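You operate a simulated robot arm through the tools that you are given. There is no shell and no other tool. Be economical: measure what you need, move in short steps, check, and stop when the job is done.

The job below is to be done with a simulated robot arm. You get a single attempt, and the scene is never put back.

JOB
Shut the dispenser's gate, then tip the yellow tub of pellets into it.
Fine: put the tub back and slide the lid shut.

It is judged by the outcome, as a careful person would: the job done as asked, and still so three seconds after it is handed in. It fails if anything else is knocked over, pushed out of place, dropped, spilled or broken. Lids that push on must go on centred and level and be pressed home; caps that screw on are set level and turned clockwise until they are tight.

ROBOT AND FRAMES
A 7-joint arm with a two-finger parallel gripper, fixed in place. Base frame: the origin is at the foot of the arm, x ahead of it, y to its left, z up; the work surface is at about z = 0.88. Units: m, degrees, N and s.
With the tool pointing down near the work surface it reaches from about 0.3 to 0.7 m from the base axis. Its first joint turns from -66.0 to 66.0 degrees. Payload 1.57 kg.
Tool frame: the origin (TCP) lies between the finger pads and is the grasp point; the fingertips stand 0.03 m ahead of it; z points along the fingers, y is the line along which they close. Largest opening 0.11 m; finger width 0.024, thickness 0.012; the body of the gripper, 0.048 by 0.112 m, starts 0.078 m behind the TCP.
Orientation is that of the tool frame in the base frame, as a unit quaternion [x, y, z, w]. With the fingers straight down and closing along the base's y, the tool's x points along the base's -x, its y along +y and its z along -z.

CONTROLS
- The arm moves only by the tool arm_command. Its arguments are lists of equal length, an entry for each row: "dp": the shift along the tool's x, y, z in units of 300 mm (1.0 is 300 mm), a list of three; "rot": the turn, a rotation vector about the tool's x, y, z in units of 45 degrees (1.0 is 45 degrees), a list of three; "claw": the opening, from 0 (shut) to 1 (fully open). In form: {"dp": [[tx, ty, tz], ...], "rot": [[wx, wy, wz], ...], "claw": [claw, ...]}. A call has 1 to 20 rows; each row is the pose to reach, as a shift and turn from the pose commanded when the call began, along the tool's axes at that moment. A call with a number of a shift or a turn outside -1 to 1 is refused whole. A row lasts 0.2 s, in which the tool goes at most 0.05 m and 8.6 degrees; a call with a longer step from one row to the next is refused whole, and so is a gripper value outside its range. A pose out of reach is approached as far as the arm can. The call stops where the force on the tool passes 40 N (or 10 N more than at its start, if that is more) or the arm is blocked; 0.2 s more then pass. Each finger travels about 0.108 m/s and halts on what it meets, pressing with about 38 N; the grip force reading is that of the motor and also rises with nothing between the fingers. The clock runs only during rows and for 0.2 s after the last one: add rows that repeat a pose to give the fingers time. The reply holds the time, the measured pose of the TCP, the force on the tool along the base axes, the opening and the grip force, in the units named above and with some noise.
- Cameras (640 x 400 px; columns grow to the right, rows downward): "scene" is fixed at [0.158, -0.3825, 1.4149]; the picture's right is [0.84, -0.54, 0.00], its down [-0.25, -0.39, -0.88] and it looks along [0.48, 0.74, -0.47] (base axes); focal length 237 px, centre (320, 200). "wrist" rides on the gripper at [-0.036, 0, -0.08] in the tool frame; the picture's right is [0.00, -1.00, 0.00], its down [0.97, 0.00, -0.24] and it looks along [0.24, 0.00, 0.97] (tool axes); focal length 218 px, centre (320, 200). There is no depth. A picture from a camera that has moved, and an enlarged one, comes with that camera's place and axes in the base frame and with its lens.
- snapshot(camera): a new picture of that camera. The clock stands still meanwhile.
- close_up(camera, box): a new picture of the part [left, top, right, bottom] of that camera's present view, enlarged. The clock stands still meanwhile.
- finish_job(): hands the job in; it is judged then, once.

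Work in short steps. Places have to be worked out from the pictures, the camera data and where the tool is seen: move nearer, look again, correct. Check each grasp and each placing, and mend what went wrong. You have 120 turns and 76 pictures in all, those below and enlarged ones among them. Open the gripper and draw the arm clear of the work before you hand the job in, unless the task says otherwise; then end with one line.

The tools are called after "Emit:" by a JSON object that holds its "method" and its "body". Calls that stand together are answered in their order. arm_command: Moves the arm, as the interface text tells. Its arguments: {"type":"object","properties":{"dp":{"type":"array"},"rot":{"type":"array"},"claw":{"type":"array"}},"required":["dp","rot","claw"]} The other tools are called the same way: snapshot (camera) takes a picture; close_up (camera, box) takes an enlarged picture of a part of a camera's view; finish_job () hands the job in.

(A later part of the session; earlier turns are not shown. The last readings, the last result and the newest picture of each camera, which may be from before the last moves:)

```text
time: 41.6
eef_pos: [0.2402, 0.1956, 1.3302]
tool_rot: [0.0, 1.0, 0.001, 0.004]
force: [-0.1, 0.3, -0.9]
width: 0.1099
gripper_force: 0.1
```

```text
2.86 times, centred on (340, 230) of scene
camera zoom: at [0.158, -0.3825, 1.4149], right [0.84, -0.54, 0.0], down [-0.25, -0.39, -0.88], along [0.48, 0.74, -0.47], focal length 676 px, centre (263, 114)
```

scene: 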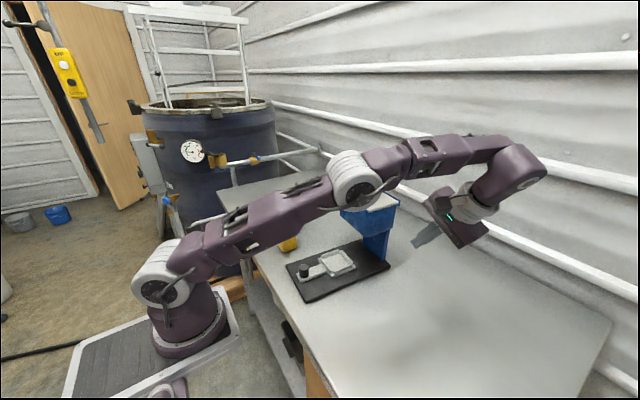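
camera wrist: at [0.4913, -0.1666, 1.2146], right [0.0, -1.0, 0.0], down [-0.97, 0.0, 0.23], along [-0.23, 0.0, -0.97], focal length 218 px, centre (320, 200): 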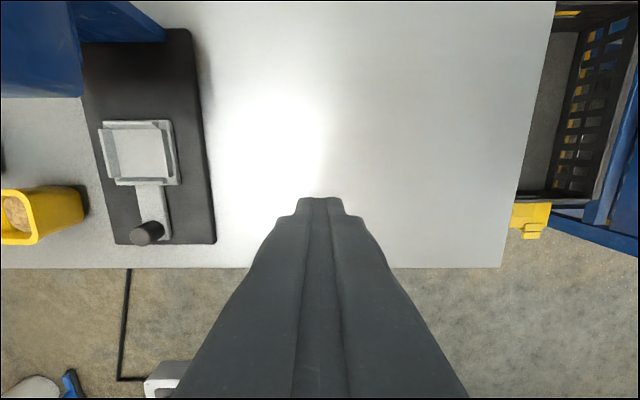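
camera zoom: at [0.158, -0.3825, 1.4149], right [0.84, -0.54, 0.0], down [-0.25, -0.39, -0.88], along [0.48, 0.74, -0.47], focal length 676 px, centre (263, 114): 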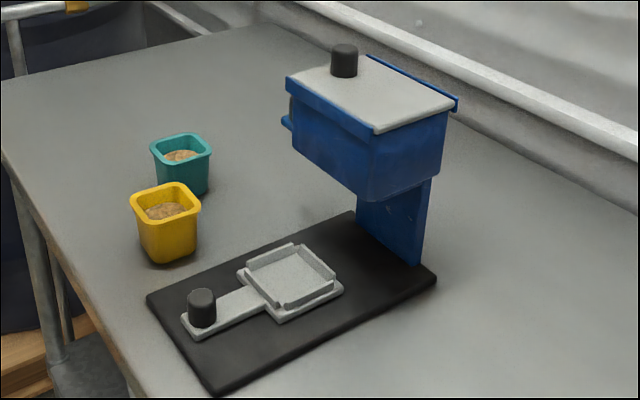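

Direct comparison: the dispenser is off only ≈ −10 mm in x, −3…−6 mm in y, ~1.3° CCW. I'll correct that at the end (the lid work may shift it again). Now to the lid knob: move to a look-over pose.

Emit:
{"method": "arm_command", "body": {"dp": [[-0.13, -0.04, 0.05], [-0.26, -0.08, 0.1], [-0.39, -0.12, 0.15], [-0.52, -0.16, 0.2], [-0.65, -0.2, 0.25], [-0.78, -0.24, 0.3], [-0.867, -0.287, 0.36], [-0.867, -0.287, 0.36]], "rot": [[0, 0, 0], [0, 0, 0], [0, 0, 0], [0, 0, 0], [0, 0, 0], [0, 0, 0], [0, 0, 0], [0, 0, 0]], "claw": [0.9, 0.8, 0.7, 0.7, 0.7, 0.7, 0.7, 0.7]}}

Emit:
{"method": "snapshot", "body": {"camera": "wrist"}}

```text
time: 43.4
eef_pos: [0.5039, 0.1095, 1.2247]
tool_rot: [0.0, 1.0, 0.001, 0.005]
force: [-0.4, 0.2, -0.4]
width: 0.0769
gripper_force: 0.1
```

```text
35 pictures are left
camera wrist: at [0.5394, 0.1095, 1.3056], right [0.0, -1.0, 0.0], down [-0.97, 0.0, 0.23], along [-0.23, 0.0, -0.97], focal length 218 px, centre (320, 200)
```

wrist: 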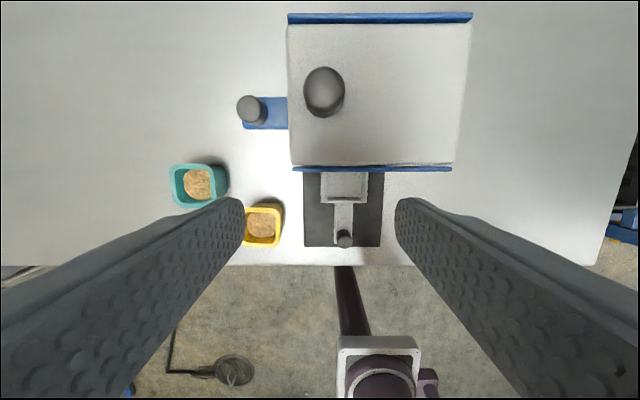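

Knob at (0.575, 0.106), top z≈1.155. I move over it and descend with the fingers straddling it.

Emit:
{"method": "arm_command", "body": {"dp": [[-0.1, -0.01, 0.03], [-0.2, -0.01, 0.06], [-0.237, -0.01, 0.12], [-0.237, -0.01, 0.185], [-0.237, -0.01, 0.185]], "rot": [[0, 0, 0], [0, 0, 0], [0, 0, 0], [0, 0, 0], [0, 0, 0]], "claw": [0.7, 0.7, 0.7, 0.7, 0.7]}}

Emit:
{"method": "close_up", "body": {"camera": "scene", "box": [280, 130, 440, 230]}}

```text
time: 44.6
eef_pos: [0.5746, 0.1053, 1.17]
tool_rot: [0.0, 1.0, 0.001, 0.003]
force: [-0.5, 1.3, 0.2]
width: 0.077
gripper_force: 0.1
```

```text
4.00 times, centred on (360, 180) of scene
camera zoom: at [0.158, -0.3825, 1.4149], right [0.84, -0.54, 0.0], down [-0.25, -0.39, -0.88], along [0.48, 0.74, -0.47], focal length 947 px, centre (160, 280)
```

zoom: 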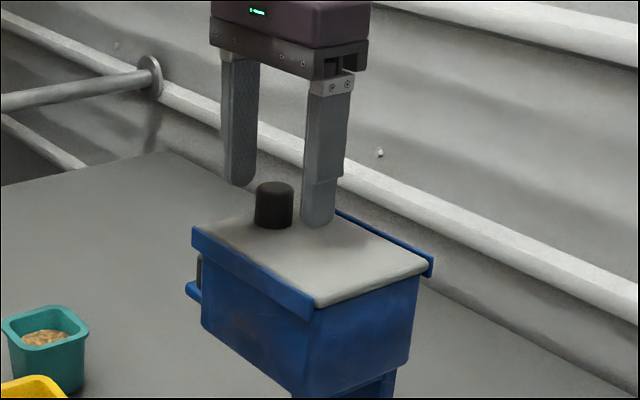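

Fingers straddle the knob; tips appear ~1 cm above the lid. I lower 7 mm and close.

Emit:
{"method": "arm_command", "body": {"dp": [[0, 0, 0.012], [0, 0, 0.023], [0, 0, 0.023], [0, 0, 0.023], [0, 0, 0.023], [0, 0, 0.023]], "rot": [[0, 0, 0], [0, 0, 0], [0, 0, 0], [0, 0, 0], [0, 0, 0], [0, 0, 0]], "claw": [0.7, 0.7, 0.5, 0.3, 0.15, 0.1]}}

Emit:
{"method": "close_up", "body": {"camera": "scene", "box": [280, 130, 440, 230]}}

```text
time: 46.0
eef_pos: [0.5756, 0.1059, 1.1648]
tool_rot: [0.0, 1.0, 0.0, 0.004]
force: [0.9, 1.2, 0.0]
width: 0.0272
gripper_force: 37.8
```

```text
4.00 times, centred on (360, 180) of scene
camera zoom: at [0.158, -0.3824, 1.4149], right [0.84, -0.54, 0.0], down [-0.25, -0.39, -0.88], along [0.48, 0.74, -0.47], focal length 947 px, centre (160, 280)
```

zoom: 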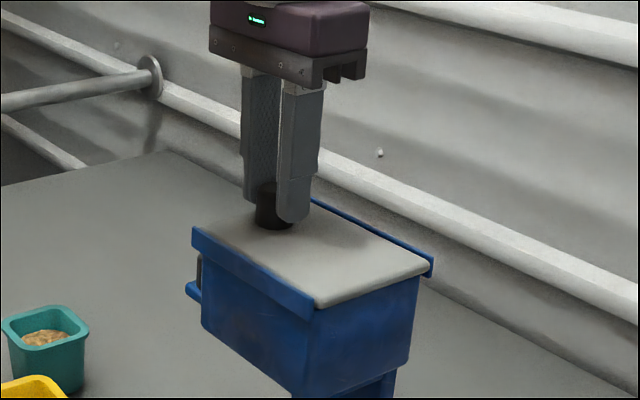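

Gripped (width 0.027). Test the sliding direction with a small 8 mm pull toward +y.

Emit:
{"method": "arm_command", "body": {"dp": [[0, 0.01, 0], [0, 0.02, 0], [0, 0.027, 0]], "rot": [[0, 0, 0], [0, 0, 0], [0, 0, 0]], "claw": [0.1, 0.1, 0.1]}}

Emit:
{"method": "close_up", "body": {"camera": "scene", "box": [280, 130, 440, 230]}}

```text
time: 46.8
eef_pos: [0.5752, 0.1128, 1.1648]
tool_rot: [0.0, 1.0, -0.001, 0.003]
force: [-1.9, -8.6, -0.6]
width: 0.0273
gripper_force: 37.9
```

```text
4.00 times, centred on (360, 180) of scene
camera zoom: at [0.1579, -0.3827, 1.4149], right [0.84, -0.54, 0.0], down [-0.25, -0.39, -0.88], along [0.48, 0.74, -0.47], focal length 947 px, centre (160, 280)
```

zoom: 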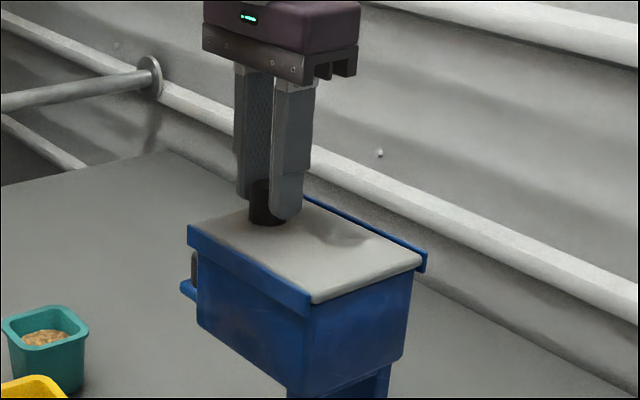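

The dispenser moved with the lid, force −8.6 N: +y is the closed stop. I try −y now.

Emit:
{"method": "arm_command", "body": {"dp": [[0, -0.02, 0], [0, -0.04, 0], [0, -0.06, 0], [0, -0.08, 0]], "rot": [[0, 0, 0], [0, 0, 0], [0, 0, 0], [0, 0, 0]], "claw": [0.1, 0.1, 0.1, 0.1]}}

Emit:
{"method": "close_up", "body": {"camera": "scene", "box": [280, 130, 440, 230]}}

```text
time: 47.8
eef_pos: [0.5758, 0.0894, 1.1655]
tool_rot: [0.0, 1.0, 0.0, 0.003]
force: [-6.2, 0.5, 0.0]
width: 0.0274
gripper_force: 37.8
```

```text
4.00 times, centred on (360, 180) of scene
camera zoom: at [0.1579, -0.3824, 1.415], right [0.84, -0.54, 0.0], down [-0.25, -0.39, -0.88], along [0.48, 0.74, -0.47], focal length 947 px, centre (160, 280)
```

zoom: 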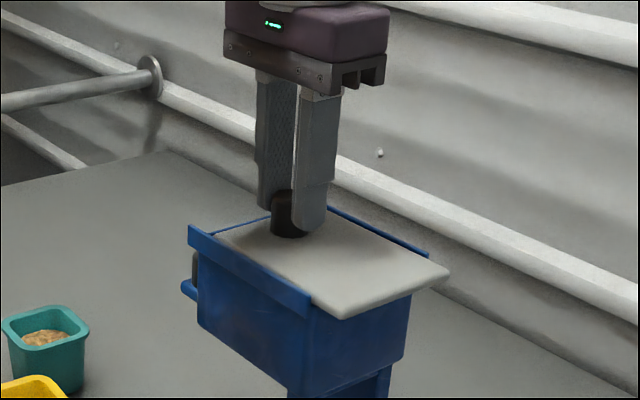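

The lid slides open toward −y while the hopper stays. I continue 60 mm.

Emit:
{"method": "arm_command", "body": {"dp": [[0, -0.035, 0], [0, -0.07, 0], [0, -0.105, 0], [0, -0.14, 0], [0, -0.17, 0], [0, -0.2, 0]], "rot": [[0, 0, 0], [0, 0, 0], [0, 0, 0], [0, 0, 0], [0, 0, 0], [0, 0, 0]], "claw": [0.1, 0.1, 0.1, 0.1, 0.1, 0.1]}}

Emit:
{"method": "close_up", "body": {"camera": "scene", "box": [280, 130, 440, 230]}}

```text
time: 49.2
eef_pos: [0.5751, 0.0299, 1.1647]
tool_rot: [0.0, 1.0, 0.0, 0.006]
force: [12.5, 0.4, 3.8]
width: 0.0273
gripper_force: 37.7
```

```text
4.00 times, centred on (360, 180) of scene
camera zoom: at [0.1583, -0.3824, 1.4149], right [0.84, -0.54, 0.0], down [-0.25, -0.39, -0.88], along [0.48, 0.74, -0.47], focal length 947 px, centre (160, 280)
```

zoom: 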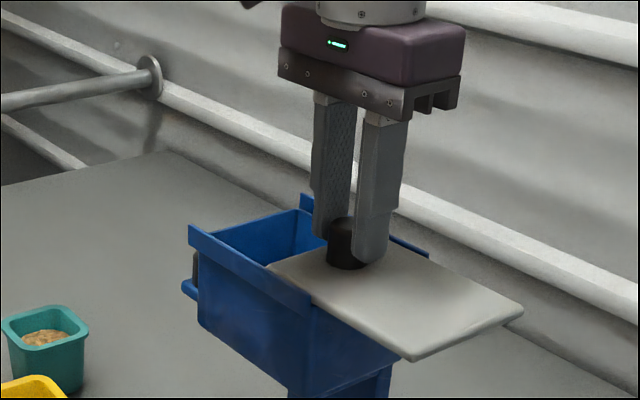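

Lid is half open; the x-force (12 N) shows the rails are slightly turned. I relieve it by +3 mm x and go on another 30 mm to find the open stop.

Emit:
{"method": "arm_command", "body": {"dp": [[-0.007, 0, 0], [-0.009, -0.025, 0], [-0.011, -0.05, 0], [-0.013, -0.075, 0], [-0.014, -0.1, 0]], "rot": [[0, 0, 0], [0, 0, 0], [0, 0, 0], [0, 0, 0], [0, 0, 0]], "claw": [0.1, 0.1, 0.1, 0.1, 0.1]}}

Emit:
{"method": "close_up", "body": {"camera": "scene", "box": [260, 130, 440, 300]}}

```text
time: 50.4
eef_pos: [0.5795, 0.0007, 1.1644]
tool_rot: [0.0, 1.0, 0.002, 0.005]
force: [-8.5, 10.0, 23.1]
width: 0.0274
gripper_force: 38.3
```

```text
2.35 times, centred on (350, 215) of scene
camera zoom: at [0.1573, -0.3822, 1.4151], right [0.84, -0.54, 0.0], down [-0.25, -0.39, -0.88], along [0.48, 0.74, -0.47], focal length 557 px, centre (249, 165)
```

zoom: 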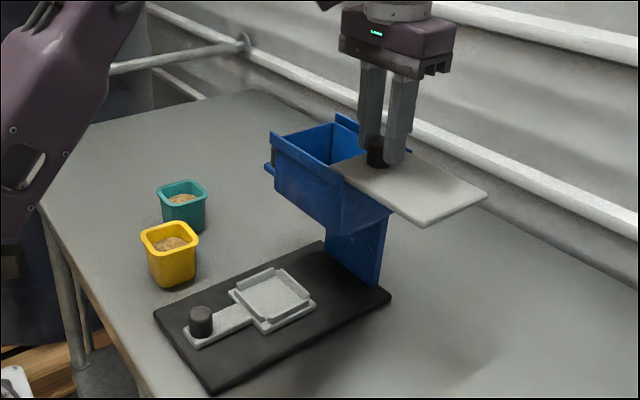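

Forces rose (10 N in y, 23 N up) — the open stop is reached. I back off 4 mm in y to relax.

Emit:
{"method": "arm_command", "body": {"dp": [[0.002, 0.007, 0], [0.004, 0.014, -0.003], [0.004, 0.014, -0.003]], "rot": [[0, 0, 0], [0, 0, 0], [0, 0, 0]], "claw": [0.1, 0.1, 0.1]}}

Emit:
{"method": "close_up", "body": {"camera": "scene", "box": [300, 130, 420, 220]}}

```text
time: 51.2
eef_pos: [0.5779, 0.0044, 1.1632]
tool_rot: [0.0, 1.0, 0.0, 0.003]
force: [0.0, 4.3, -0.4]
width: 0.0274
gripper_force: 37.4
```

```text
4.44 times, centred on (360, 175) of scene
camera zoom: at [0.1581, -0.3823, 1.415], right [0.84, -0.54, 0.0], down [-0.25, -0.39, -0.88], along [0.48, 0.74, -0.47], focal length 1052 px, centre (142, 311)
```

zoom: 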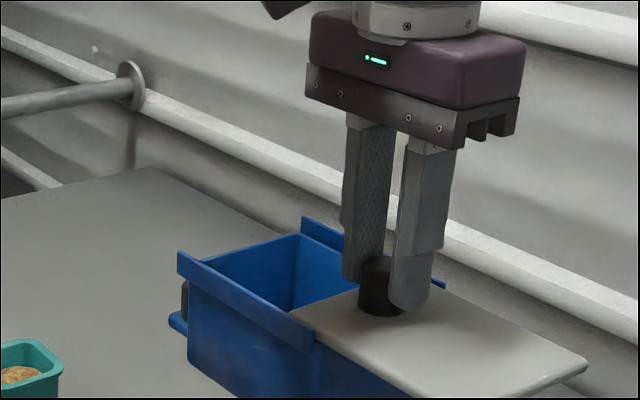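

Relaxed and level. I loosen the fingers by only a few millimetres to see whether the lid stays level by itself.

Emit:
{"method": "arm_command", "body": {"dp": [[0, 0, 0], [0, 0, 0], [0, 0, 0], [0, 0, 0]], "rot": [[0, 0, 0], [0, 0, 0], [0, 0, 0], [0, 0, 0]], "claw": [0.28, 0.31, 0.31, 0.31]}}

Emit:
{"method": "close_up", "body": {"camera": "scene", "box": [300, 130, 420, 220]}}

```text
time: 52.2
eef_pos: [0.5782, 0.0029, 1.1648]
tool_rot: [0.0, 1.0, 0.0, 0.005]
force: [0.5, -0.1, -0.1]
width: 0.0342
gripper_force: 0.0
```

```text
4.44 times, centred on (360, 175) of scene
camera zoom: at [0.158, -0.3825, 1.4149], right [0.84, -0.54, 0.0], down [-0.25, -0.39, -0.88], along [0.48, 0.74, -0.47], focal length 1052 px, centre (142, 311)
```

zoom: 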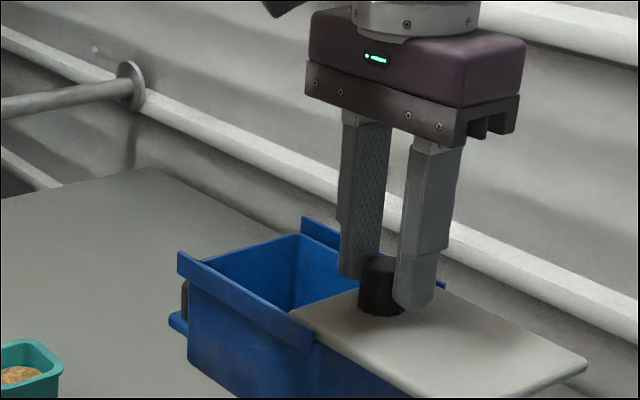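

The lid is captive and stays level. I open, rise, and retreat to a viewing pose over the open hopper.

Emit:
{"method": "arm_command", "body": {"dp": [[0, 0, 0], [0, 0, -0.06], [0.05, 0, -0.15], [0.15, 0.08, -0.2], [0.25, 0.2, -0.2], [0.32, 0.3, -0.2], [0.32, 0.35, -0.2]], "rot": [[0, 0, 0], [0, 0, 0], [0, 0, 0], [0, 0, 0], [0, 0, 0], [0, 0, 0], [0, 0, 0]], "claw": [0.6, 0.6, 0.8, 1, 1, 1, 1]}}

Emit:
{"method": "snapshot", "body": {"camera": "wrist"}}

```text
time: 53.8
eef_pos: [0.4857, 0.1084, 1.2248]
tool_rot: [0.0, 1.0, 0.0, 0.005]
force: [-0.2, -0.2, -0.9]
width: 0.1102
gripper_force: 0.1
```

```text
26 pictures are left
camera wrist: at [0.5203, 0.1082, 1.3062], right [0.0, -1.0, 0.0], down [-0.97, 0.0, 0.23], along [-0.23, 0.0, -0.97], focal length 218 px, centre (320, 200)
```

wrist: 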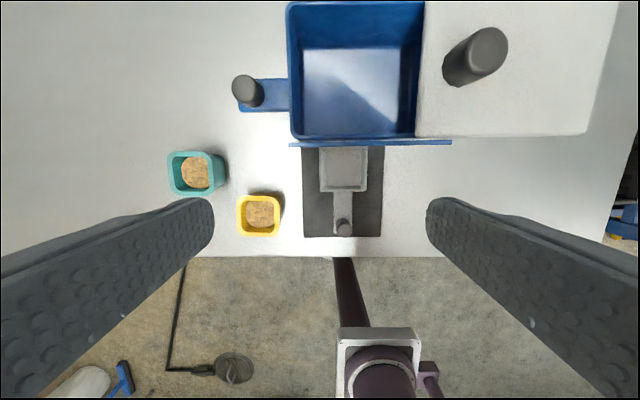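

The hopper is open (x≈0.53–0.63, y≈0.034–0.13), its floor looks closed. I plan to pour by pitching the tool outward (tub mouth toward −x); I test with the empty gripper whether the arm can do that pose above the hopper.

Emit:
{"method": "arm_command", "body": {"dp": [[-0.03, -0.01, -0.03], [-0.06, -0.02, -0.05], [-0.09, -0.04, -0.07], [-0.12, -0.06, -0.08], [-0.15, -0.07, -0.09], [-0.167, -0.083, -0.1], [-0.167, -0.083, -0.1]], "rot": [[0, -0.16, 0], [0, -0.33, 0], [0, -0.5, 0], [0, -0.66, 0], [0, -0.83, 0], [0, -1, 0], [0, -1, 0]], "claw": [1, 1, 1, 1, 1, 1, 1]}}

Emit:
{"method": "arm_command", "body": {"dp": [[-0.02, 0, 0.02], [-0.04, 0, 0.04], [-0.06, 0, 0.06], [-0.08, 0, 0.08], [-0.1, 0, 0.1], [-0.12, 0, 0.12], [-0.12, 0, 0.12]], "rot": [[0, -0.16, 0], [0, -0.33, 0], [0, -0.5, 0], [0, -0.66, 0], [0, -0.83, 0], [0, -1, 0], [0, -1, 0]], "claw": [1, 1, 1, 1, 1, 1, 1]}}

Emit:
{"method": "arm_command", "body": {"dp": [[0, 0, 0], [0, 0, 0], [0, 0, 0], [0, 0, 0], [0, 0, 0], [0, 0, 0], [0, 0, 0]], "rot": [[0, -0.16, 0], [0, -0.33, 0], [0, -0.5, 0], [0, -0.66, 0], [0, -0.83, 0], [0, -0.9, 0], [0, -0.9, 0]], "claw": [1, 1, 1, 1, 1, 1, 1]}}

```text
time: 55.4
eef_pos: [0.5326, 0.0857, 1.256]
tool_rot: [0.0, 0.922, 0.001, 0.387]
force: [0.4, 0.0, -0.3]
width: 0.1099
gripper_force: 0.1
```

```text
time: 57.0
eef_pos: [0.5801, 0.0856, 1.2561]
tool_rot: [0.001, 0.704, 0.0, 0.71]
force: [-0.1, 0.5, 0.0]
width: 0.11
gripper_force: 0.0
out of reach, approached as far as the arm can: row 3
```

```text
time: 58.6
eef_pos: [0.5966, 0.156, 1.298]
tool_rot: [0.004, 0.416, -0.004, 0.91]
force: [-0.1, -0.6, -0.3]
width: 0.1099
gripper_force: 0.1
out of reach, approached as far as the arm can: row 1, 2, 3, 4, 5, 6, 7
```

90° is fine, but 130° runs out of range straight ahead. I go back to horizontal, then yaw 45° (wrist toward +y) and test the extra pitch there.

Emit:
{"method": "arm_command", "body": {"dp": [[0.012, -0.04, -0.022], [0.024, -0.08, -0.044], [0.036, -0.12, -0.066], [0.048, -0.16, -0.088], [0.06, -0.2, -0.11], [0.072, -0.235, -0.132], [0.072, -0.235, -0.132]], "rot": [[0, 0.15, 0], [0, 0.3, 0], [0, 0.45, 0], [0, 0.6, 0], [0, 0.75, 0], [0, 0.9, 0], [0, 0.9, 0]], "claw": [1, 1, 1, 1, 1, 1, 1]}}

Emit:
{"method": "arm_command", "body": {"dp": [[0, 0, 0], [0, 0, 0], [0, 0, 0], [0, 0, 0], [0, 0, 0], [0, 0, 0], [0, 0, 0]], "rot": [[0.16, 0, 0], [0.33, 0, 0], [0.5, 0, 0], [0.66, 0, 0], [0.83, 0, 0], [1, 0, 0], [1, 0, 0]], "claw": [1, 1, 1, 1, 1, 1, 1]}}

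Emit:
{"method": "arm_command", "body": {"dp": [[0, 0, 0], [0, 0, 0], [0, 0, 0], [0, 0, 0], [0, 0, 0], [0, 0, 0], [0, 0, 0]], "rot": [[0, -0.16, 0], [0, -0.33, 0], [0, -0.5, 0], [0, -0.66, 0], [0, -0.83, 0], [0, -0.9, 0], [0, -0.9, 0]], "claw": [1, 1, 1, 1, 1, 1, 1]}}

Emit:
{"method": "snapshot", "body": {"camera": "scene"}}

```text
time: 60.2
eef_pos: [0.5832, 0.0886, 1.2559]
tool_rot: [0.0, 0.705, 0.0, 0.71]
force: [0.5, 0.1, 1.0]
width: 0.1101
gripper_force: 0.0
out of reach, approached as far as the arm can: row 3, 4
```

```text
time: 61.8
eef_pos: [0.5838, 0.0866, 1.258]
tool_rot: [0.272, 0.651, -0.269, 0.656]
force: [-0.5, 0.6, 0.0]
width: 0.1099
gripper_force: 0.1
```

```text
time: 63.4
eef_pos: [0.5844, 0.0889, 1.2597]
tool_rot: [0.162, 0.383, -0.345, 0.842]
force: [-1.6, 11.1, 6.7]
width: 0.1098
gripper_force: 0.0
```

```text
25 pictures are left
```

scene: 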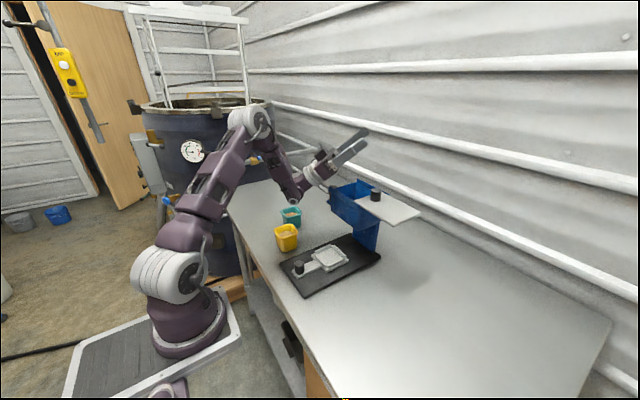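

The 130° pose is reachable with 45° yaw, but an 11 N contact showed the wrist brushing the hopper corner. I lift off and go back to horizontal; the pour will be done a bit higher and shallower.

Emit:
{"method": "arm_command", "body": {"dp": [[-0.077, 0, 0.064], [-0.1, 0, 0.084], [-0.1, 0, 0.084], [-0.1, 0, 0.084], [-0.1, 0, 0.084], [-0.1, 0, 0.084], [-0.1, 0, 0.084]], "rot": [[0, 0, 0], [0, 0.15, 0], [0, 0.3, 0], [0, 0.45, 0], [0, 0.6, 0], [0, 0.75, 0], [0, 0.9, 0]], "claw": [1, 1, 1, 1, 1, 1, 1]}}

Emit:
{"method": "close_up", "body": {"camera": "scene", "box": [260, 160, 420, 300]}}

```text
time: 65.0
eef_pos: [0.5837, 0.0879, 1.2965]
tool_rot: [0.271, 0.652, -0.269, 0.655]
force: [0.4, 0.0, 1.1]
width: 0.1102
gripper_force: 0.0
```

```text
2.86 times, centred on (340, 230) of scene
camera zoom: at [0.158, -0.3825, 1.4149], right [0.84, -0.54, 0.0], down [-0.25, -0.39, -0.88], along [0.48, 0.74, -0.47], focal length 676 px, centre (263, 114)
```

zoom: 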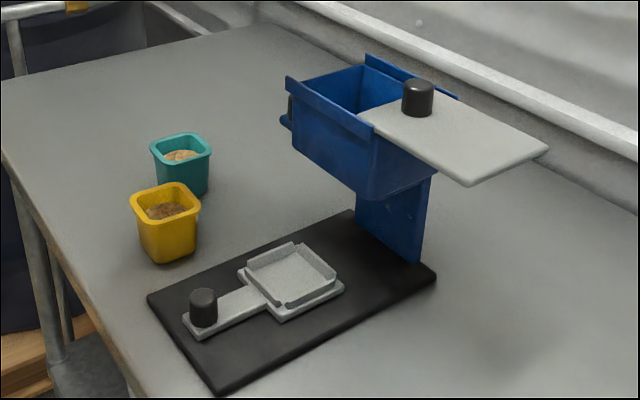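

Nothing was displaced. At z≈1.297 I test a pitch of 121° for contact.

Emit:
{"method": "arm_command", "body": {"dp": [[0, 0, 0], [0, 0, 0], [0, 0, 0], [0, 0, 0], [0, 0, 0], [0, 0, 0]], "rot": [[0, -0.15, 0], [0, -0.3, 0], [0, -0.45, 0], [0, -0.6, 0], [0, -0.7, 0], [0, -0.7, 0]], "claw": [1, 1, 1, 1, 1, 1]}}

Emit:
{"method": "arm_command", "body": {"dp": [[0, 0, 0], [0, 0, 0], [0, 0, 0], [0, 0, 0], [0, 0, 0], [0, 0, 0]], "rot": [[0, 0.15, 0], [0, 0.3, 0], [0, 0.45, 0], [0, 0.6, 0], [0, 0.7, 0], [0, 0.7, 0]], "claw": [1, 1, 1, 1, 1, 1]}}

Emit:
{"method": "arm_command", "body": {"dp": [[0, 0, 0], [0, 0, 0], [0, 0, 0], [0, 0, 0], [0, 0, 0], [0, 0, 0], [0, 0, 0]], "rot": [[-0.16, 0, 0], [-0.33, 0, 0], [-0.5, 0, 0], [-0.66, 0, 0], [-0.83, 0, 0], [-1, 0, 0], [-1, 0, 0]], "claw": [1, 1, 1, 1, 1, 1, 1]}}

```text
time: 66.4
eef_pos: [0.5822, 0.0873, 1.2956]
tool_rot: [0.188, 0.448, -0.333, 0.808]
force: [0.2, 0.0, -0.4]
width: 0.1102
gripper_force: 0.1
```

```text
time: 67.8
eef_pos: [0.583, 0.0867, 1.2965]
tool_rot: [0.272, 0.651, -0.269, 0.656]
force: [0.1, 0.2, -0.5]
width: 0.11
gripper_force: 0.0
```

```text
time: 69.4
eef_pos: [0.5833, 0.0882, 1.294]
tool_rot: [0.012, 0.706, -0.012, 0.708]
force: [0.0, 0.6, -0.2]
width: 0.1101
gripper_force: 0.2
```

The 121° pose is free of contact. Now I return to tool-down above the yellow tub (≈ (0.413, 0.211)).

Emit:
{"method": "arm_command", "body": {"dp": [[0, 0.03, -0.06], [0, 0.06, -0.12], [0, 0.1, -0.18], [0, 0.14, -0.24], [0, 0.17, -0.3], [0, 0.2, -0.333], [0, 0.2, -0.333]], "rot": [[0, 0.16, 0], [0, 0.33, 0], [0, 0.5, 0], [0, 0.66, 0], [0, 0.83, 0], [0, 1, 0], [0, 1, 0]], "claw": [1, 1, 1, 1, 1, 1, 1]}}

Emit:
{"method": "arm_command", "body": {"dp": [[0.05, 0.03, 0], [0.1, 0.06, 0], [0.16, 0.09, 0], [0.22, 0.12, 0], [0.28, 0.15, 0], [0.342, 0.19, -0.012], [0.342, 0.19, -0.012]], "rot": [[0, 0.16, 0], [0, 0.33, 0], [0, 0.5, 0], [0, 0.66, 0], [0, 0.83, 0], [0, 1, 0], [0, 1, 0]], "claw": [1, 1, 1, 1, 1, 1, 1]}}

Emit:
{"method": "snapshot", "body": {"camera": "wrist"}}

```text
time: 71.0
eef_pos: [0.483, 0.147, 1.2958]
tool_rot: [0.0, 0.923, 0.0, 0.385]
force: [1.2, 0.6, 0.0]
width: 0.1101
gripper_force: 0.0
```

```text
time: 72.6
eef_pos: [0.4087, 0.2054, 1.224]
tool_rot: [0.0, 1.0, 0.0, 0.003]
force: [0.5, 0.0, 0.1]
width: 0.11
gripper_force: 0.1
```

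```text
23 pictures are left
camera wrist: at [0.4439, 0.2052, 1.3057], right [0.0, -1.0, 0.0], down [-0.97, 0.0, 0.23], along [-0.23, 0.0, -0.97], focal length 218 px, centre (320, 200)
```

wrist: 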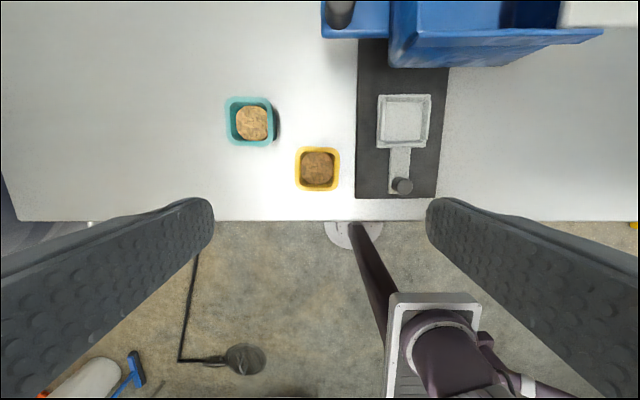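

Yellow tub rim centre ≈ (0.411, 0.210). I descend around it with the gripper fully open.

Emit:
{"method": "arm_command", "body": {"dp": [[-0.008, 0.015, 0.14], [-0.008, 0.015, 0.28], [-0.008, 0.015, 0.42], [-0.008, 0.015, 0.56], [-0.008, 0.015, 0.7], [-0.008, 0.015, 0.8], [-0.008, 0.015, 0.8]], "rot": [[0, 0, 0], [0, 0, 0], [0, 0, 0], [0, 0, 0], [0, 0, 0], [0, 0, 0], [0, 0, 0]], "claw": [1, 1, 1, 1, 1, 1, 1]}}

Emit:
{"method": "snapshot", "body": {"camera": "wrist"}}

```text
time: 74.2
eef_pos: [0.4125, 0.207, 0.9869]
tool_rot: [-0.001, 1.0, 0.0, 0.004]
force: [-0.1, 0.0, -0.3]
width: 0.1101
gripper_force: 0.0
```

```text
22 pictures are left
camera wrist: at [0.448, 0.2062, 1.0678], right [0.0, -1.0, 0.0], down [-0.97, 0.0, 0.23], along [-0.23, 0.0, -0.97], focal length 218 px, centre (320, 200)
```

wrist: 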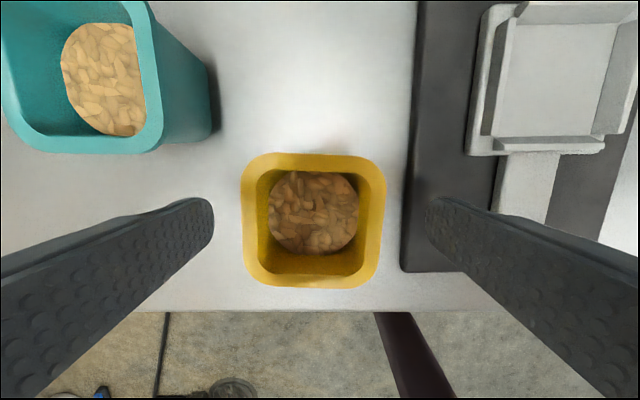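

Centred well (rim at (0.413, 0.210)). I lower to grip height and close.

Emit:
{"method": "arm_command", "body": {"dp": [[0, 0.009, 0.08], [0, 0.009, 0.16], [0, 0.009, 0.163], [0, 0.009, 0.163], [0, 0.009, 0.163], [0, 0.009, 0.163], [0, 0.009, 0.163]], "rot": [[0, 0, 0], [0, 0, 0], [0, 0, 0], [0, 0, 0], [0, 0, 0], [0, 0, 0], [0, 0, 0]], "claw": [1, 1, 0.9, 0.75, 0.6, 0.5, 0.4]}}

Emit:
{"method": "snapshot", "body": {"camera": "wrist"}}

```text
time: 75.8
eef_pos: [0.4123, 0.212, 0.936]
tool_rot: [-0.001, 1.0, 0.001, 0.004]
force: [0.1, 0.6, 0.1]
width: 0.0612
gripper_force: 37.9
```

```text
21 pictures are left
camera wrist: at [0.4479, 0.2114, 1.0165], right [0.0, -1.0, 0.0], down [-0.97, 0.0, 0.23], along [-0.23, 0.0, -0.97], focal length 218 px, centre (320, 200)
```

wrist: 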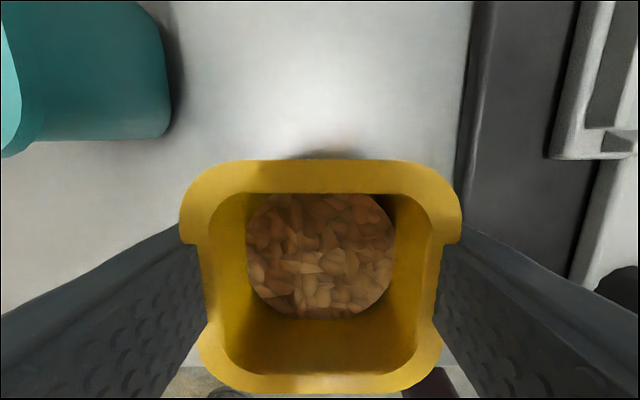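

Gripped under the rim (width 0.061); return pose is (0.412, 0.212, 0.936). I lift straight up.

Emit:
{"method": "arm_command", "body": {"dp": [[0, 0, -0.03], [0, 0, -0.1], [0, 0, -0.2], [0, 0, -0.3], [0, 0, -0.42], [0, 0, -0.54], [0, 0, -0.66], [0, 0, -0.78], [0, 0, -0.9], [0, 0, -0.95], [0, 0, -0.95]], "rot": [[0, 0, 0], [0, 0, 0], [0, 0, 0], [0, 0, 0], [0, 0, 0], [0, 0, 0], [0, 0, 0], [0, 0, 0], [0, 0, 0], [0, 0, 0], [0, 0, 0]], "claw": [0.4, 0.4, 0.4, 0.4, 0.4, 0.4, 0.4, 0.4, 0.4, 0.4, 0.4]}}

Emit:
{"method": "snapshot", "body": {"camera": "scene"}}

```text
time: 78.2
eef_pos: [0.4119, 0.2123, 1.22]
tool_rot: [0.0, 1.0, 0.0, 0.005]
force: [-0.2, -0.9, -1.0]
width: 0.0609
gripper_force: 38.2
```

```text
20 pictures are left
```

scene: 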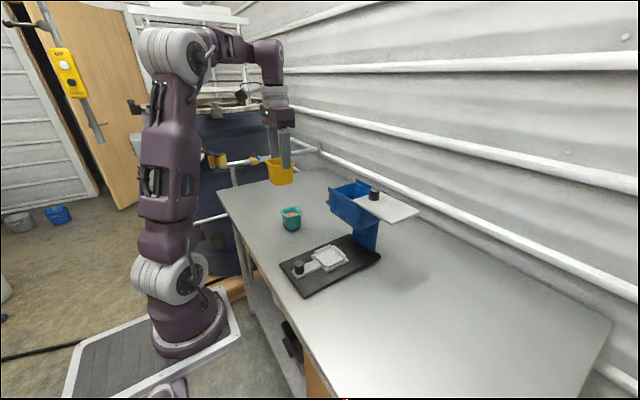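

Tub held securely. I yaw the tool 45° here first, rising slightly, keeping the tub level.

Emit:
{"method": "arm_command", "body": {"dp": [[0, 0, -0.02], [0, 0, -0.04], [0, 0, -0.06], [0, 0, -0.08], [0, 0, -0.1], [0, 0, -0.1], [0, 0, -0.1]], "rot": [[0, 0, 0.16], [0, 0, 0.33], [0, 0, 0.5], [0, 0, 0.66], [0, 0, 0.83], [0, 0, 1], [0, 0, 1]], "claw": [0.4, 0.4, 0.4, 0.4, 0.4, 0.4, 0.4]}}

Emit:
{"method": "arm_command", "body": {"dp": [[-0.07, 0.017, -0.01], [-0.14, 0.034, -0.02], [-0.21, 0.051, -0.03], [-0.29, 0.07, -0.04], [-0.37, 0.09, -0.05], [-0.448, 0.108, -0.067], [-0.448, 0.108, -0.067]], "rot": [[0, -0.08, 0], [0, -0.16, 0], [0, -0.25, 0], [0, -0.33, 0], [0, -0.42, 0], [0, -0.5, 0], [0, -0.5, 0]], "claw": [0.4, 0.4, 0.4, 0.4, 0.4, 0.4, 0.4]}}

Emit:
{"method": "snapshot", "body": {"camera": "scene"}}

```text
time: 79.8
eef_pos: [0.4115, 0.2121, 1.2506]
tool_rot: [0.383, 0.924, 0.001, 0.004]
force: [0.5, 0.3, -1.2]
width: 0.0611
gripper_force: 38.2
```

```text
time: 81.4
eef_pos: [0.5283, 0.1413, 1.2709]
tool_rot: [0.376, 0.905, -0.073, 0.184]
force: [0.6, -0.4, -1.0]
width: 0.0607
gripper_force: 38.2
```

```text
19 pictures are left
```

scene: 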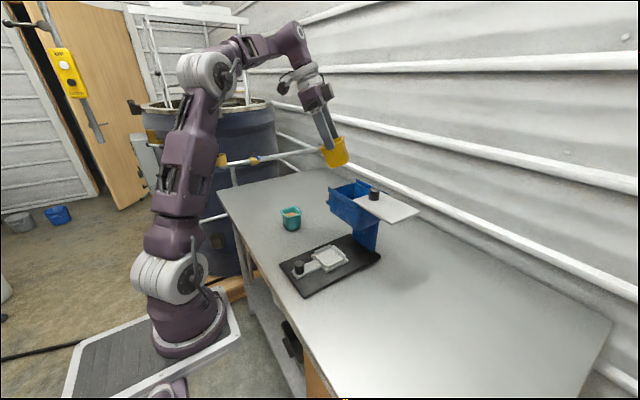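

Steady. I move directly over the hopper opening with the tilt still small.

Emit:
{"method": "arm_command", "body": {"dp": [[-0.07, 0, 0.02], [-0.14, 0, 0.04], [-0.21, 0, 0.06], [-0.279, 0, 0.083], [-0.279, 0, 0.083]], "rot": [[0, -0.05, 0], [0, -0.1, 0], [0, -0.15, 0], [0, -0.2, 0], [0, -0.2, 0]], "claw": [0.4, 0.4, 0.4, 0.4, 0.4]}}

Emit:
{"method": "snapshot", "body": {"camera": "wrist"}}

```text
time: 82.6
eef_pos: [0.5905, 0.0755, 1.2826]
tool_rot: [0.369, 0.888, -0.103, 0.254]
force: [-0.2, 0.9, -0.8]
width: 0.061
gripper_force: 37.6
```

```text
18 pictures are left
camera wrist: at [0.5832, 0.0841, 1.3695], right [-0.71, -0.71, -0.01], down [-0.67, 0.67, -0.31], along [0.22, -0.21, -0.95], focal length 218 px, centre (320, 200)
```

wrist: 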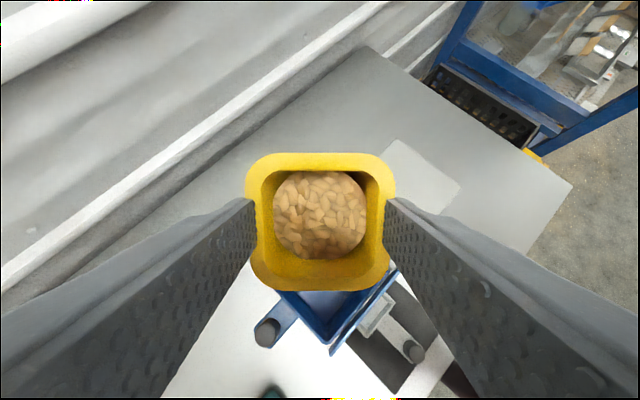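

The tub is level over the opening. I shift ~12 mm away from the pour direction and tip slowly to ~76°.

Emit:
{"method": "arm_command", "body": {"dp": [[-0.017, 0, 0.01], [-0.034, 0, 0.021], [-0.034, 0, 0.021], [-0.034, 0, 0.021], [-0.034, 0, 0.021], [-0.034, 0, 0.021], [-0.034, 0, 0.021], [-0.034, 0, 0.021], [-0.034, 0, 0.021], [-0.034, 0, 0.021], [-0.034, 0, 0.021], [-0.034, 0, 0.021]], "rot": [[0, 0, 0], [0, -0.1, 0], [0, -0.2, 0], [0, -0.3, 0], [0, -0.4, 0], [0, -0.5, 0], [0, -0.6, 0], [0, -0.7, 0], [0, -0.8, 0], [0, -0.9, 0], [0, -1, 0], [0, -1, 0]], "claw": [0.4, 0.4, 0.4, 0.4, 0.4, 0.4, 0.4, 0.4, 0.4, 0.4, 0.4, 0.4]}}

Emit:
{"method": "close_up", "body": {"camera": "scene", "box": [290, 110, 430, 230]}}

```text
time: 85.2
eef_pos: [0.5988, 0.0693, 1.2816]
tool_rot: [0.301, 0.723, -0.236, 0.575]
force: [-0.3, -0.4, -0.5]
width: 0.0607
gripper_force: 38.2
```

```text
3.33 times, centred on (360, 170) of scene
camera zoom: at [0.158, -0.3825, 1.4149], right [0.84, -0.54, 0.0], down [-0.25, -0.39, -0.88], along [0.48, 0.74, -0.47], focal length 789 px, centre (187, 300)
```

zoom: 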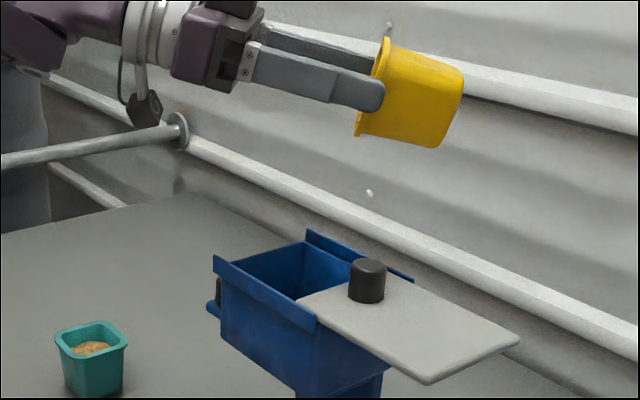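

The tub sits nearer the fingertips than I expected (it slipped down when lifted). I check with the wrist camera whether it's stable before tipping on.

Emit:
{"method": "snapshot", "body": {"camera": "wrist"}}

```text
16 pictures are left
camera wrist: at [0.5494, 0.1193, 1.3356], right [-0.71, -0.71, -0.01], down [-0.32, 0.33, -0.89], along [0.63, -0.63, -0.45], focal length 218 px, centre (320, 200)
```

wrist: 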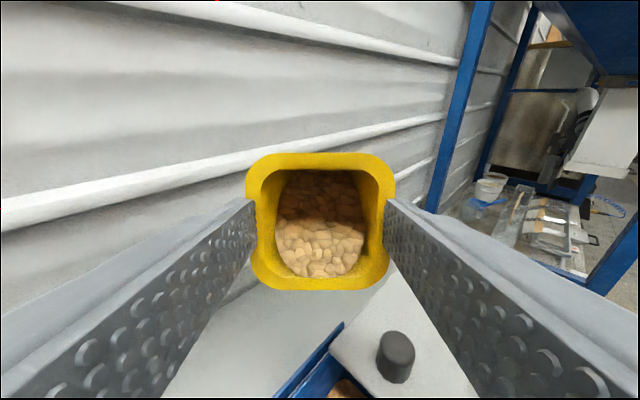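

Grip is stable and pellets are already landing in the hopper, but with the tub further out the lip is near the far side. I shift ~32 mm along the pour direction, then tip on to ~121° while tracking the lip.

Emit:
{"method": "arm_command", "body": {"dp": [[0.019, 0, -0.032], [0.037, 0, -0.064], [0.056, 0, -0.097], [0.058, 0, -0.103], [0.059, 0, -0.109], [0.061, 0, -0.116], [0.062, 0, -0.122], [0.064, 0, -0.129], [0.065, 0, -0.135], [0.067, 0, -0.142], [0.068, 0, -0.148], [0.07, 0, -0.155], [0.07, 0, -0.155], [0.07, 0, -0.155], [0.07, 0, -0.155]], "rot": [[0, 0, 0], [0, 0, 0], [0, 0, 0], [0, -0.11, 0], [0, -0.22, 0], [0, -0.33, 0], [0, -0.44, 0], [0, -0.55, 0], [0, -0.66, 0], [0, -0.77, 0], [0, -0.88, 0], [0, -1, 0], [0, -1, 0], [0, -1, 0], [0, -1, 0]], "claw": [0.4, 0.4, 0.4, 0.4, 0.4, 0.4, 0.4, 0.4, 0.4, 0.4, 0.4, 0.4, 0.4, 0.4, 0.4]}}

Emit:
{"method": "snapshot", "body": {"camera": "wrist"}}

Emit:
{"method": "close_up", "body": {"camera": "scene", "box": [270, 120, 430, 280]}}

```text
time: 88.4
eef_pos: [0.5602, 0.1065, 1.2734]
tool_rot: [0.189, 0.449, -0.333, 0.808]
force: [0.0, -0.3, -0.2]
width: 0.0605
gripper_force: 37.7
```

```text
15 pictures are left
camera wrist: at [0.5015, 0.1676, 1.262], right [-0.71, -0.71, -0.01], down [0.22, -0.21, -0.95], along [0.67, -0.67, 0.31], focal length 218 px, centre (320, 200)
```

wrist: 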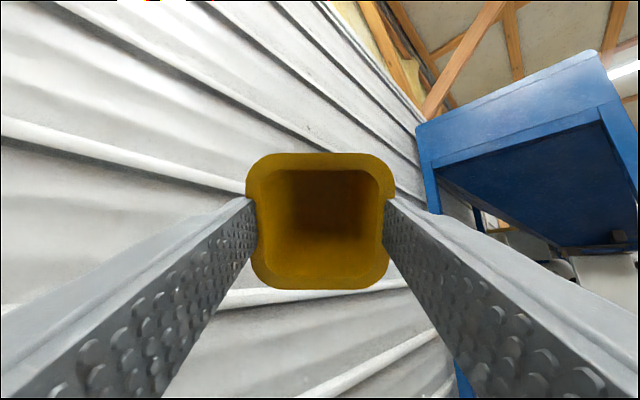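

```text
2.50 times, centred on (350, 200) of scene
camera zoom: at [0.158, -0.3825, 1.4149], right [0.84, -0.54, 0.0], down [-0.25, -0.39, -0.88], along [0.48, 0.74, -0.47], focal length 592 px, centre (245, 200)
```

zoom: 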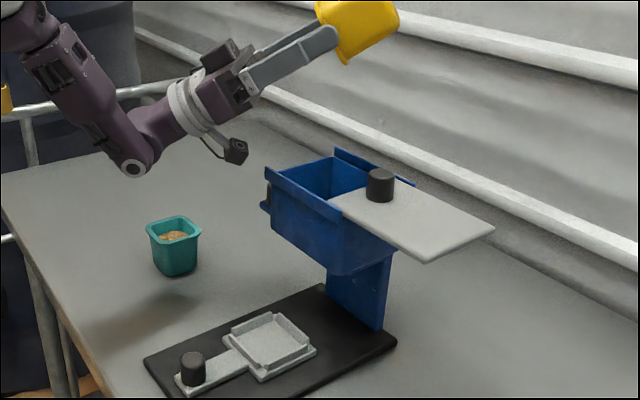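

The tub is empty and the table looks clean. I un-tip in reverse, clear of the hopper, back toward the tub's place.

Emit:
{"method": "arm_command", "body": {"dp": [[-0.02, 0, 0.012], [-0.043, 0, 0.026], [-0.043, 0, 0.026], [-0.043, 0, 0.026], [-0.043, 0, 0.026], [-0.043, 0, 0.026], [-0.043, 0, 0.026]], "rot": [[0, 0.16, 0], [0, 0.33, 0], [0, 0.5, 0], [0, 0.66, 0], [0, 0.83, 0], [0, 1, 0], [0, 1, 0]], "claw": [0.4, 0.4, 0.4, 0.4, 0.4, 0.4, 0.4]}}

Emit:
{"method": "arm_command", "body": {"dp": [[0.011, 0, -0.043], [0.022, 0, -0.086], [0.033, 0, -0.13], [0.044, 0, -0.173], [0.055, 0, -0.216], [0.065, 0, -0.259], [0.065, 0, -0.259]], "rot": [[0, 0.16, 0], [0, 0.33, 0], [0, 0.5, 0], [0, 0.66, 0], [0, 0.83, 0], [0, 1, 0], [0, 1, 0]], "claw": [0.4, 0.4, 0.4, 0.4, 0.4, 0.4, 0.4]}}

Emit:
{"method": "arm_command", "body": {"dp": [[0.08, -0.02, 0.005], [0.16, -0.04, 0.01], [0.24, -0.06, 0.015], [0.32, -0.08, 0.02], [0.4, -0.099, 0.024], [0.4, -0.099, 0.024]], "rot": [[0, 0.14, 0], [0, 0.28, 0], [0, 0.42, 0], [0, 0.56, 0], [0, 0.7, 0], [0, 0.7, 0]], "claw": [0.4, 0.4, 0.4, 0.4, 0.4, 0.4]}}

Emit:
{"method": "arm_command", "body": {"dp": [[0, 0, 0], [0, 0, 0], [0, 0, 0], [0, 0, 0], [0, 0, 0], [0, 0, 0], [0, 0, 0]], "rot": [[0, 0, -0.16], [0, 0, -0.33], [0, 0, -0.5], [0, 0, -0.66], [0, 0, -0.83], [0, 0, -1], [0, 0, -1]], "claw": [0.4, 0.4, 0.4, 0.4, 0.4, 0.4, 0.4]}}

```text
time: 90.0
eef_pos: [0.5621, 0.1061, 1.2865]
tool_rot: [0.301, 0.723, -0.235, 0.575]
force: [-1.3, -0.2, -0.3]
width: 0.0606
gripper_force: 38.2
```

```text
time: 91.6
eef_pos: [0.5066, 0.1627, 1.2851]
tool_rot: [0.369, 0.889, -0.102, 0.253]
force: [0.8, -0.4, -0.6]
width: 0.0605
gripper_force: 38.0
```

```text
time: 93.0
eef_pos: [0.4156, 0.2085, 1.2166]
tool_rot: [0.383, 0.924, 0.002, 0.003]
force: [0.0, 0.8, -1.7]
width: 0.0604
gripper_force: 38.6
```

```text
time: 94.6
eef_pos: [0.4162, 0.2101, 1.2161]
tool_rot: [0.0, 1.0, 0.0, 0.005]
force: [0.9, 1.1, 0.0]
width: 0.0602
gripper_force: 38.2
```

Tub upright again at (0.416, 0.210). I lower above its old place to TCP z≈1.01 (tub bottom should then be ~2–3 cm above the table) and check.

Emit:
{"method": "arm_command", "body": {"dp": [[0.013, 0.006, 0.13], [0.013, 0.006, 0.26], [0.013, 0.006, 0.39], [0.013, 0.006, 0.52], [0.013, 0.006, 0.62], [0.013, 0.006, 0.687], [0.013, 0.006, 0.687]], "rot": [[0, 0, 0], [0, 0, 0], [0, 0, 0], [0, 0, 0], [0, 0, 0], [0, 0, 0], [0, 0, 0]], "claw": [0.4, 0.4, 0.4, 0.4, 0.4, 0.4, 0.4]}}

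Emit:
{"method": "close_up", "body": {"camera": "scene", "box": [230, 180, 350, 300]}}

```text
time: 96.2
eef_pos: [0.4121, 0.2109, 1.0118]
tool_rot: [0.0, 1.0, 0.0, 0.004]
force: [0.5, 0.5, -0.9]
width: 0.0607
gripper_force: 37.5
```

```text
3.33 times, centred on (290, 240) of scene
camera zoom: at [0.158, -0.3825, 1.4149], right [0.84, -0.54, 0.0], down [-0.25, -0.39, -0.88], along [0.48, 0.74, -0.47], focal length 789 px, centre (420, 67)
```

zoom: 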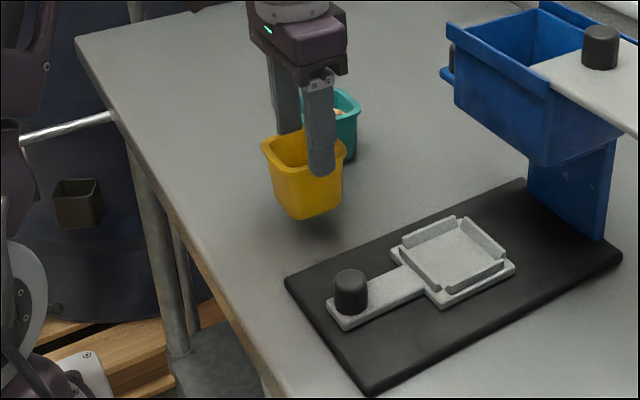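

Descend slowly, step by step, looking for table contact by force.

Emit:
{"method": "arm_command", "body": {"dp": [[0, 0, 0.03], [0, 0, 0.06], [0, 0, 0.09], [0, 0, 0.12], [0, 0, 0.15], [0, 0, 0.165]], "rot": [[0, 0, 0], [0, 0, 0], [0, 0, 0], [0, 0, 0], [0, 0, 0], [0, 0, 0]], "claw": [0.4, 0.4, 0.4, 0.4, 0.4, 0.4]}}

Emit:
{"method": "arm_command", "body": {"dp": [[0, 0, 0.01], [0, 0, 0.02], [0, 0, 0.02]], "rot": [[0, 0, 0], [0, 0, 0], [0, 0, 0]], "claw": [0.4, 0.4, 0.4]}}

```text
time: 97.6
eef_pos: [0.4142, 0.2108, 0.9622]
tool_rot: [0.0, 1.0, 0.0, 0.004]
force: [1.7, -8.2, 28.8]
width: 0.0607
gripper_force: 37.9
```

```text
time: 97.9
eef_pos: [0.4141, 0.2122, 0.9621]
tool_rot: [0.0, 1.0, 0.0, 0.005]
force: [-2.4, -1.5, 9.8]
width: 0.0607
gripper_force: 37.8
stopped in row 1: the force on the tool passed its limit (the readings are from after the stop); the commanded pose is now the measured one
```

The tub is on the table (contact force). I release and rise.

Emit:
{"method": "arm_command", "body": {"dp": [[0, 0, 0], [0, 0, 0], [0, 0, 0], [0, 0, -0.03], [0, 0, -0.13], [0, 0, -0.28], [0, 0, -0.43], [0, 0, -0.58], [0, 0, -0.7]], "rot": [[0, 0, 0], [0, 0, 0], [0, 0, 0], [0, 0, 0], [0, 0, 0], [0, 0, 0], [0, 0, 0], [0, 0, 0], [0, 0, 0]], "claw": [0.65, 0.85, 0.95, 0.95, 0.95, 1, 1, 1, 1]}}

Emit:
{"method": "snapshot", "body": {"camera": "wrist"}}

```text
time: 99.9
eef_pos: [0.4136, 0.211, 1.1725]
tool_rot: [0.0, 1.0, 0.0, 0.005]
force: [0.5, -1.1, -0.2]
width: 0.11
gripper_force: 0.0
```

```text
12 pictures are left
camera wrist: at [0.4491, 0.2106, 1.2541], right [0.0, -1.0, 0.0], down [-0.97, 0.0, 0.23], along [-0.23, 0.0, -0.97], focal length 218 px, centre (320, 200)
```

wrist: 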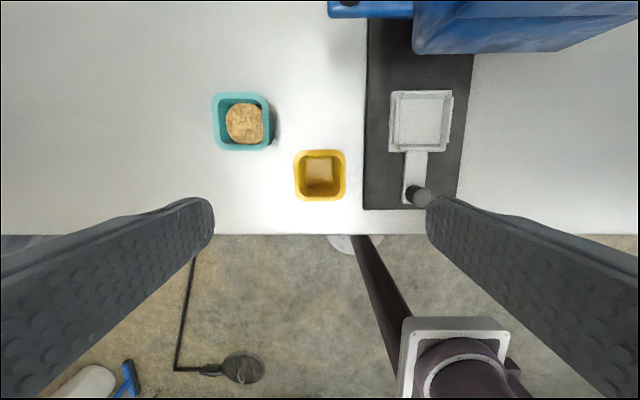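

Tub back in place, upright and empty. Next I go to the lid knob at its open position (≈(0.578, 0.003)).

Emit:
{"method": "arm_command", "body": {"dp": [[-0.04, -0.1, -0.05], [-0.08, -0.2, -0.1], [-0.12, -0.3, -0.15], [-0.16, -0.4, -0.15], [-0.21, -0.5, -0.15], [-0.25, -0.6, -0.15], [-0.29, -0.693, -0.15], [-0.29, -0.693, -0.15]], "rot": [[0, 0, 0], [0, 0, 0], [0, 0, 0], [0, 0, 0], [0, 0, 0], [0, 0, 0], [0, 0, 0], [0, 0, 0]], "claw": [0.9, 0.8, 0.7, 0.7, 0.7, 0.7, 0.7, 0.7]}}

Emit:
{"method": "snapshot", "body": {"camera": "wrist"}}

```text
time: 101.7
eef_pos: [0.4976, 0.0031, 1.2155]
tool_rot: [0.0, 1.0, 0.0, 0.005]
force: [-0.3, 0.6, 0.3]
width: 0.0772
gripper_force: 0.0
```

```text
11 pictures are left
camera wrist: at [0.5332, 0.0042, 1.2965], right [0.0, -1.0, 0.0], down [-0.97, 0.0, 0.23], along [-0.23, 0.0, -0.97], focal length 218 px, centre (320, 200)
```

wrist: 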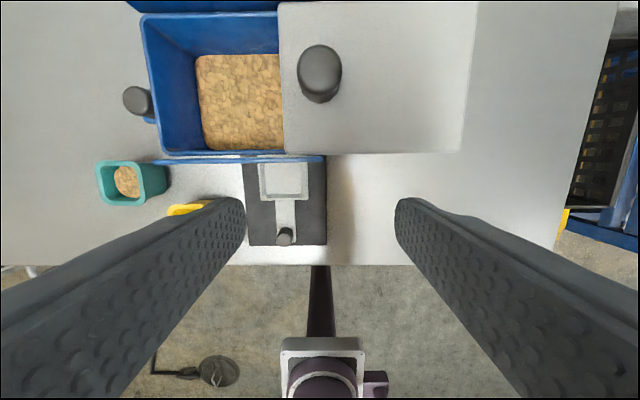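

Pellets are in the hopper, nothing on the pan, lid or table. Knob at ≈ (0.575, 0.004): move over, descend and grip.

Emit:
{"method": "arm_command", "body": {"dp": [[-0.09, 0, 0.02], [-0.18, 0, 0.04], [-0.262, 0.002, 0.08], [-0.262, 0.002, 0.168], [-0.262, 0.002, 0.168], [-0.262, 0.002, 0.168], [-0.262, 0.002, 0.168], [-0.262, 0.002, 0.168], [-0.262, 0.002, 0.168]], "rot": [[0, 0, 0], [0, 0, 0], [0, 0, 0], [0, 0, 0], [0, 0, 0], [0, 0, 0], [0, 0, 0], [0, 0, 0], [0, 0, 0]], "claw": [0.7, 0.7, 0.7, 0.7, 0.7, 0.5, 0.3, 0.15, 0.1]}}

```text
time: 103.7
eef_pos: [0.5793, 0.0049, 1.1663]
tool_rot: [-0.001, 1.0, 0.0, 0.005]
force: [0.7, -0.7, 0.6]
width: 0.0272
gripper_force: 37.3
```

Gripped. I slide +y about 92 mm, following the slight rail slant.

Emit:
{"method": "arm_command", "body": {"dp": [[0.001, 0.03, 0], [0.002, 0.06, 0], [0.003, 0.09, 0], [0.004, 0.12, 0], [0.005, 0.15, 0], [0.006, 0.18, 0], [0.007, 0.21, 0], [0.008, 0.24, 0], [0.009, 0.27, 0], [0.01, 0.307, 0]], "rot": [[0, 0, 0], [0, 0, 0], [0, 0, 0], [0, 0, 0], [0, 0, 0], [0, 0, 0], [0, 0, 0], [0, 0, 0], [0, 0, 0], [0, 0, 0]], "claw": [0.1, 0.1, 0.1, 0.1, 0.1, 0.1, 0.1, 0.1, 0.1, 0.1]}}

Emit:
{"method": "arm_command", "body": {"dp": [[0.001, 0.012, 0], [0.001, 0.024, 0], [0.001, 0.036, 0], [0.001, 0.036, 0]], "rot": [[0, 0, 0], [0, 0, 0], [0, 0, 0], [0, 0, 0]], "claw": [0.1, 0.1, 0.1, 0.1]}}

Emit:
{"method": "close_up", "body": {"camera": "scene", "box": [260, 160, 420, 300]}}

```text
time: 105.9
eef_pos: [0.577, 0.0982, 1.1677]
tool_rot: [0.0, 1.0, 0.001, 0.004]
force: [-0.3, -0.2, -0.3]
width: 0.0271
gripper_force: 37.8
```

```text
time: 106.9
eef_pos: [0.5765, 0.1086, 1.1664]
tool_rot: [0.0, 1.0, 0.0, 0.004]
force: [-0.9, -1.4, -0.2]
width: 0.0272
gripper_force: 38.2
```

```text
2.86 times, centred on (340, 230) of scene
camera zoom: at [0.1582, -0.3824, 1.4149], right [0.84, -0.54, 0.0], down [-0.25, -0.39, -0.88], along [0.48, 0.74, -0.47], focal length 676 px, centre (263, 114)
```

zoom: 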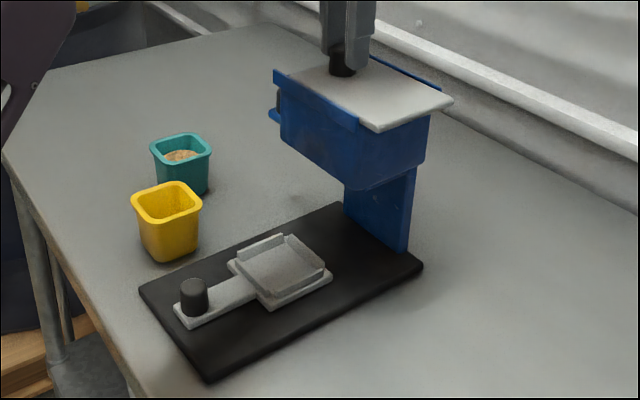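

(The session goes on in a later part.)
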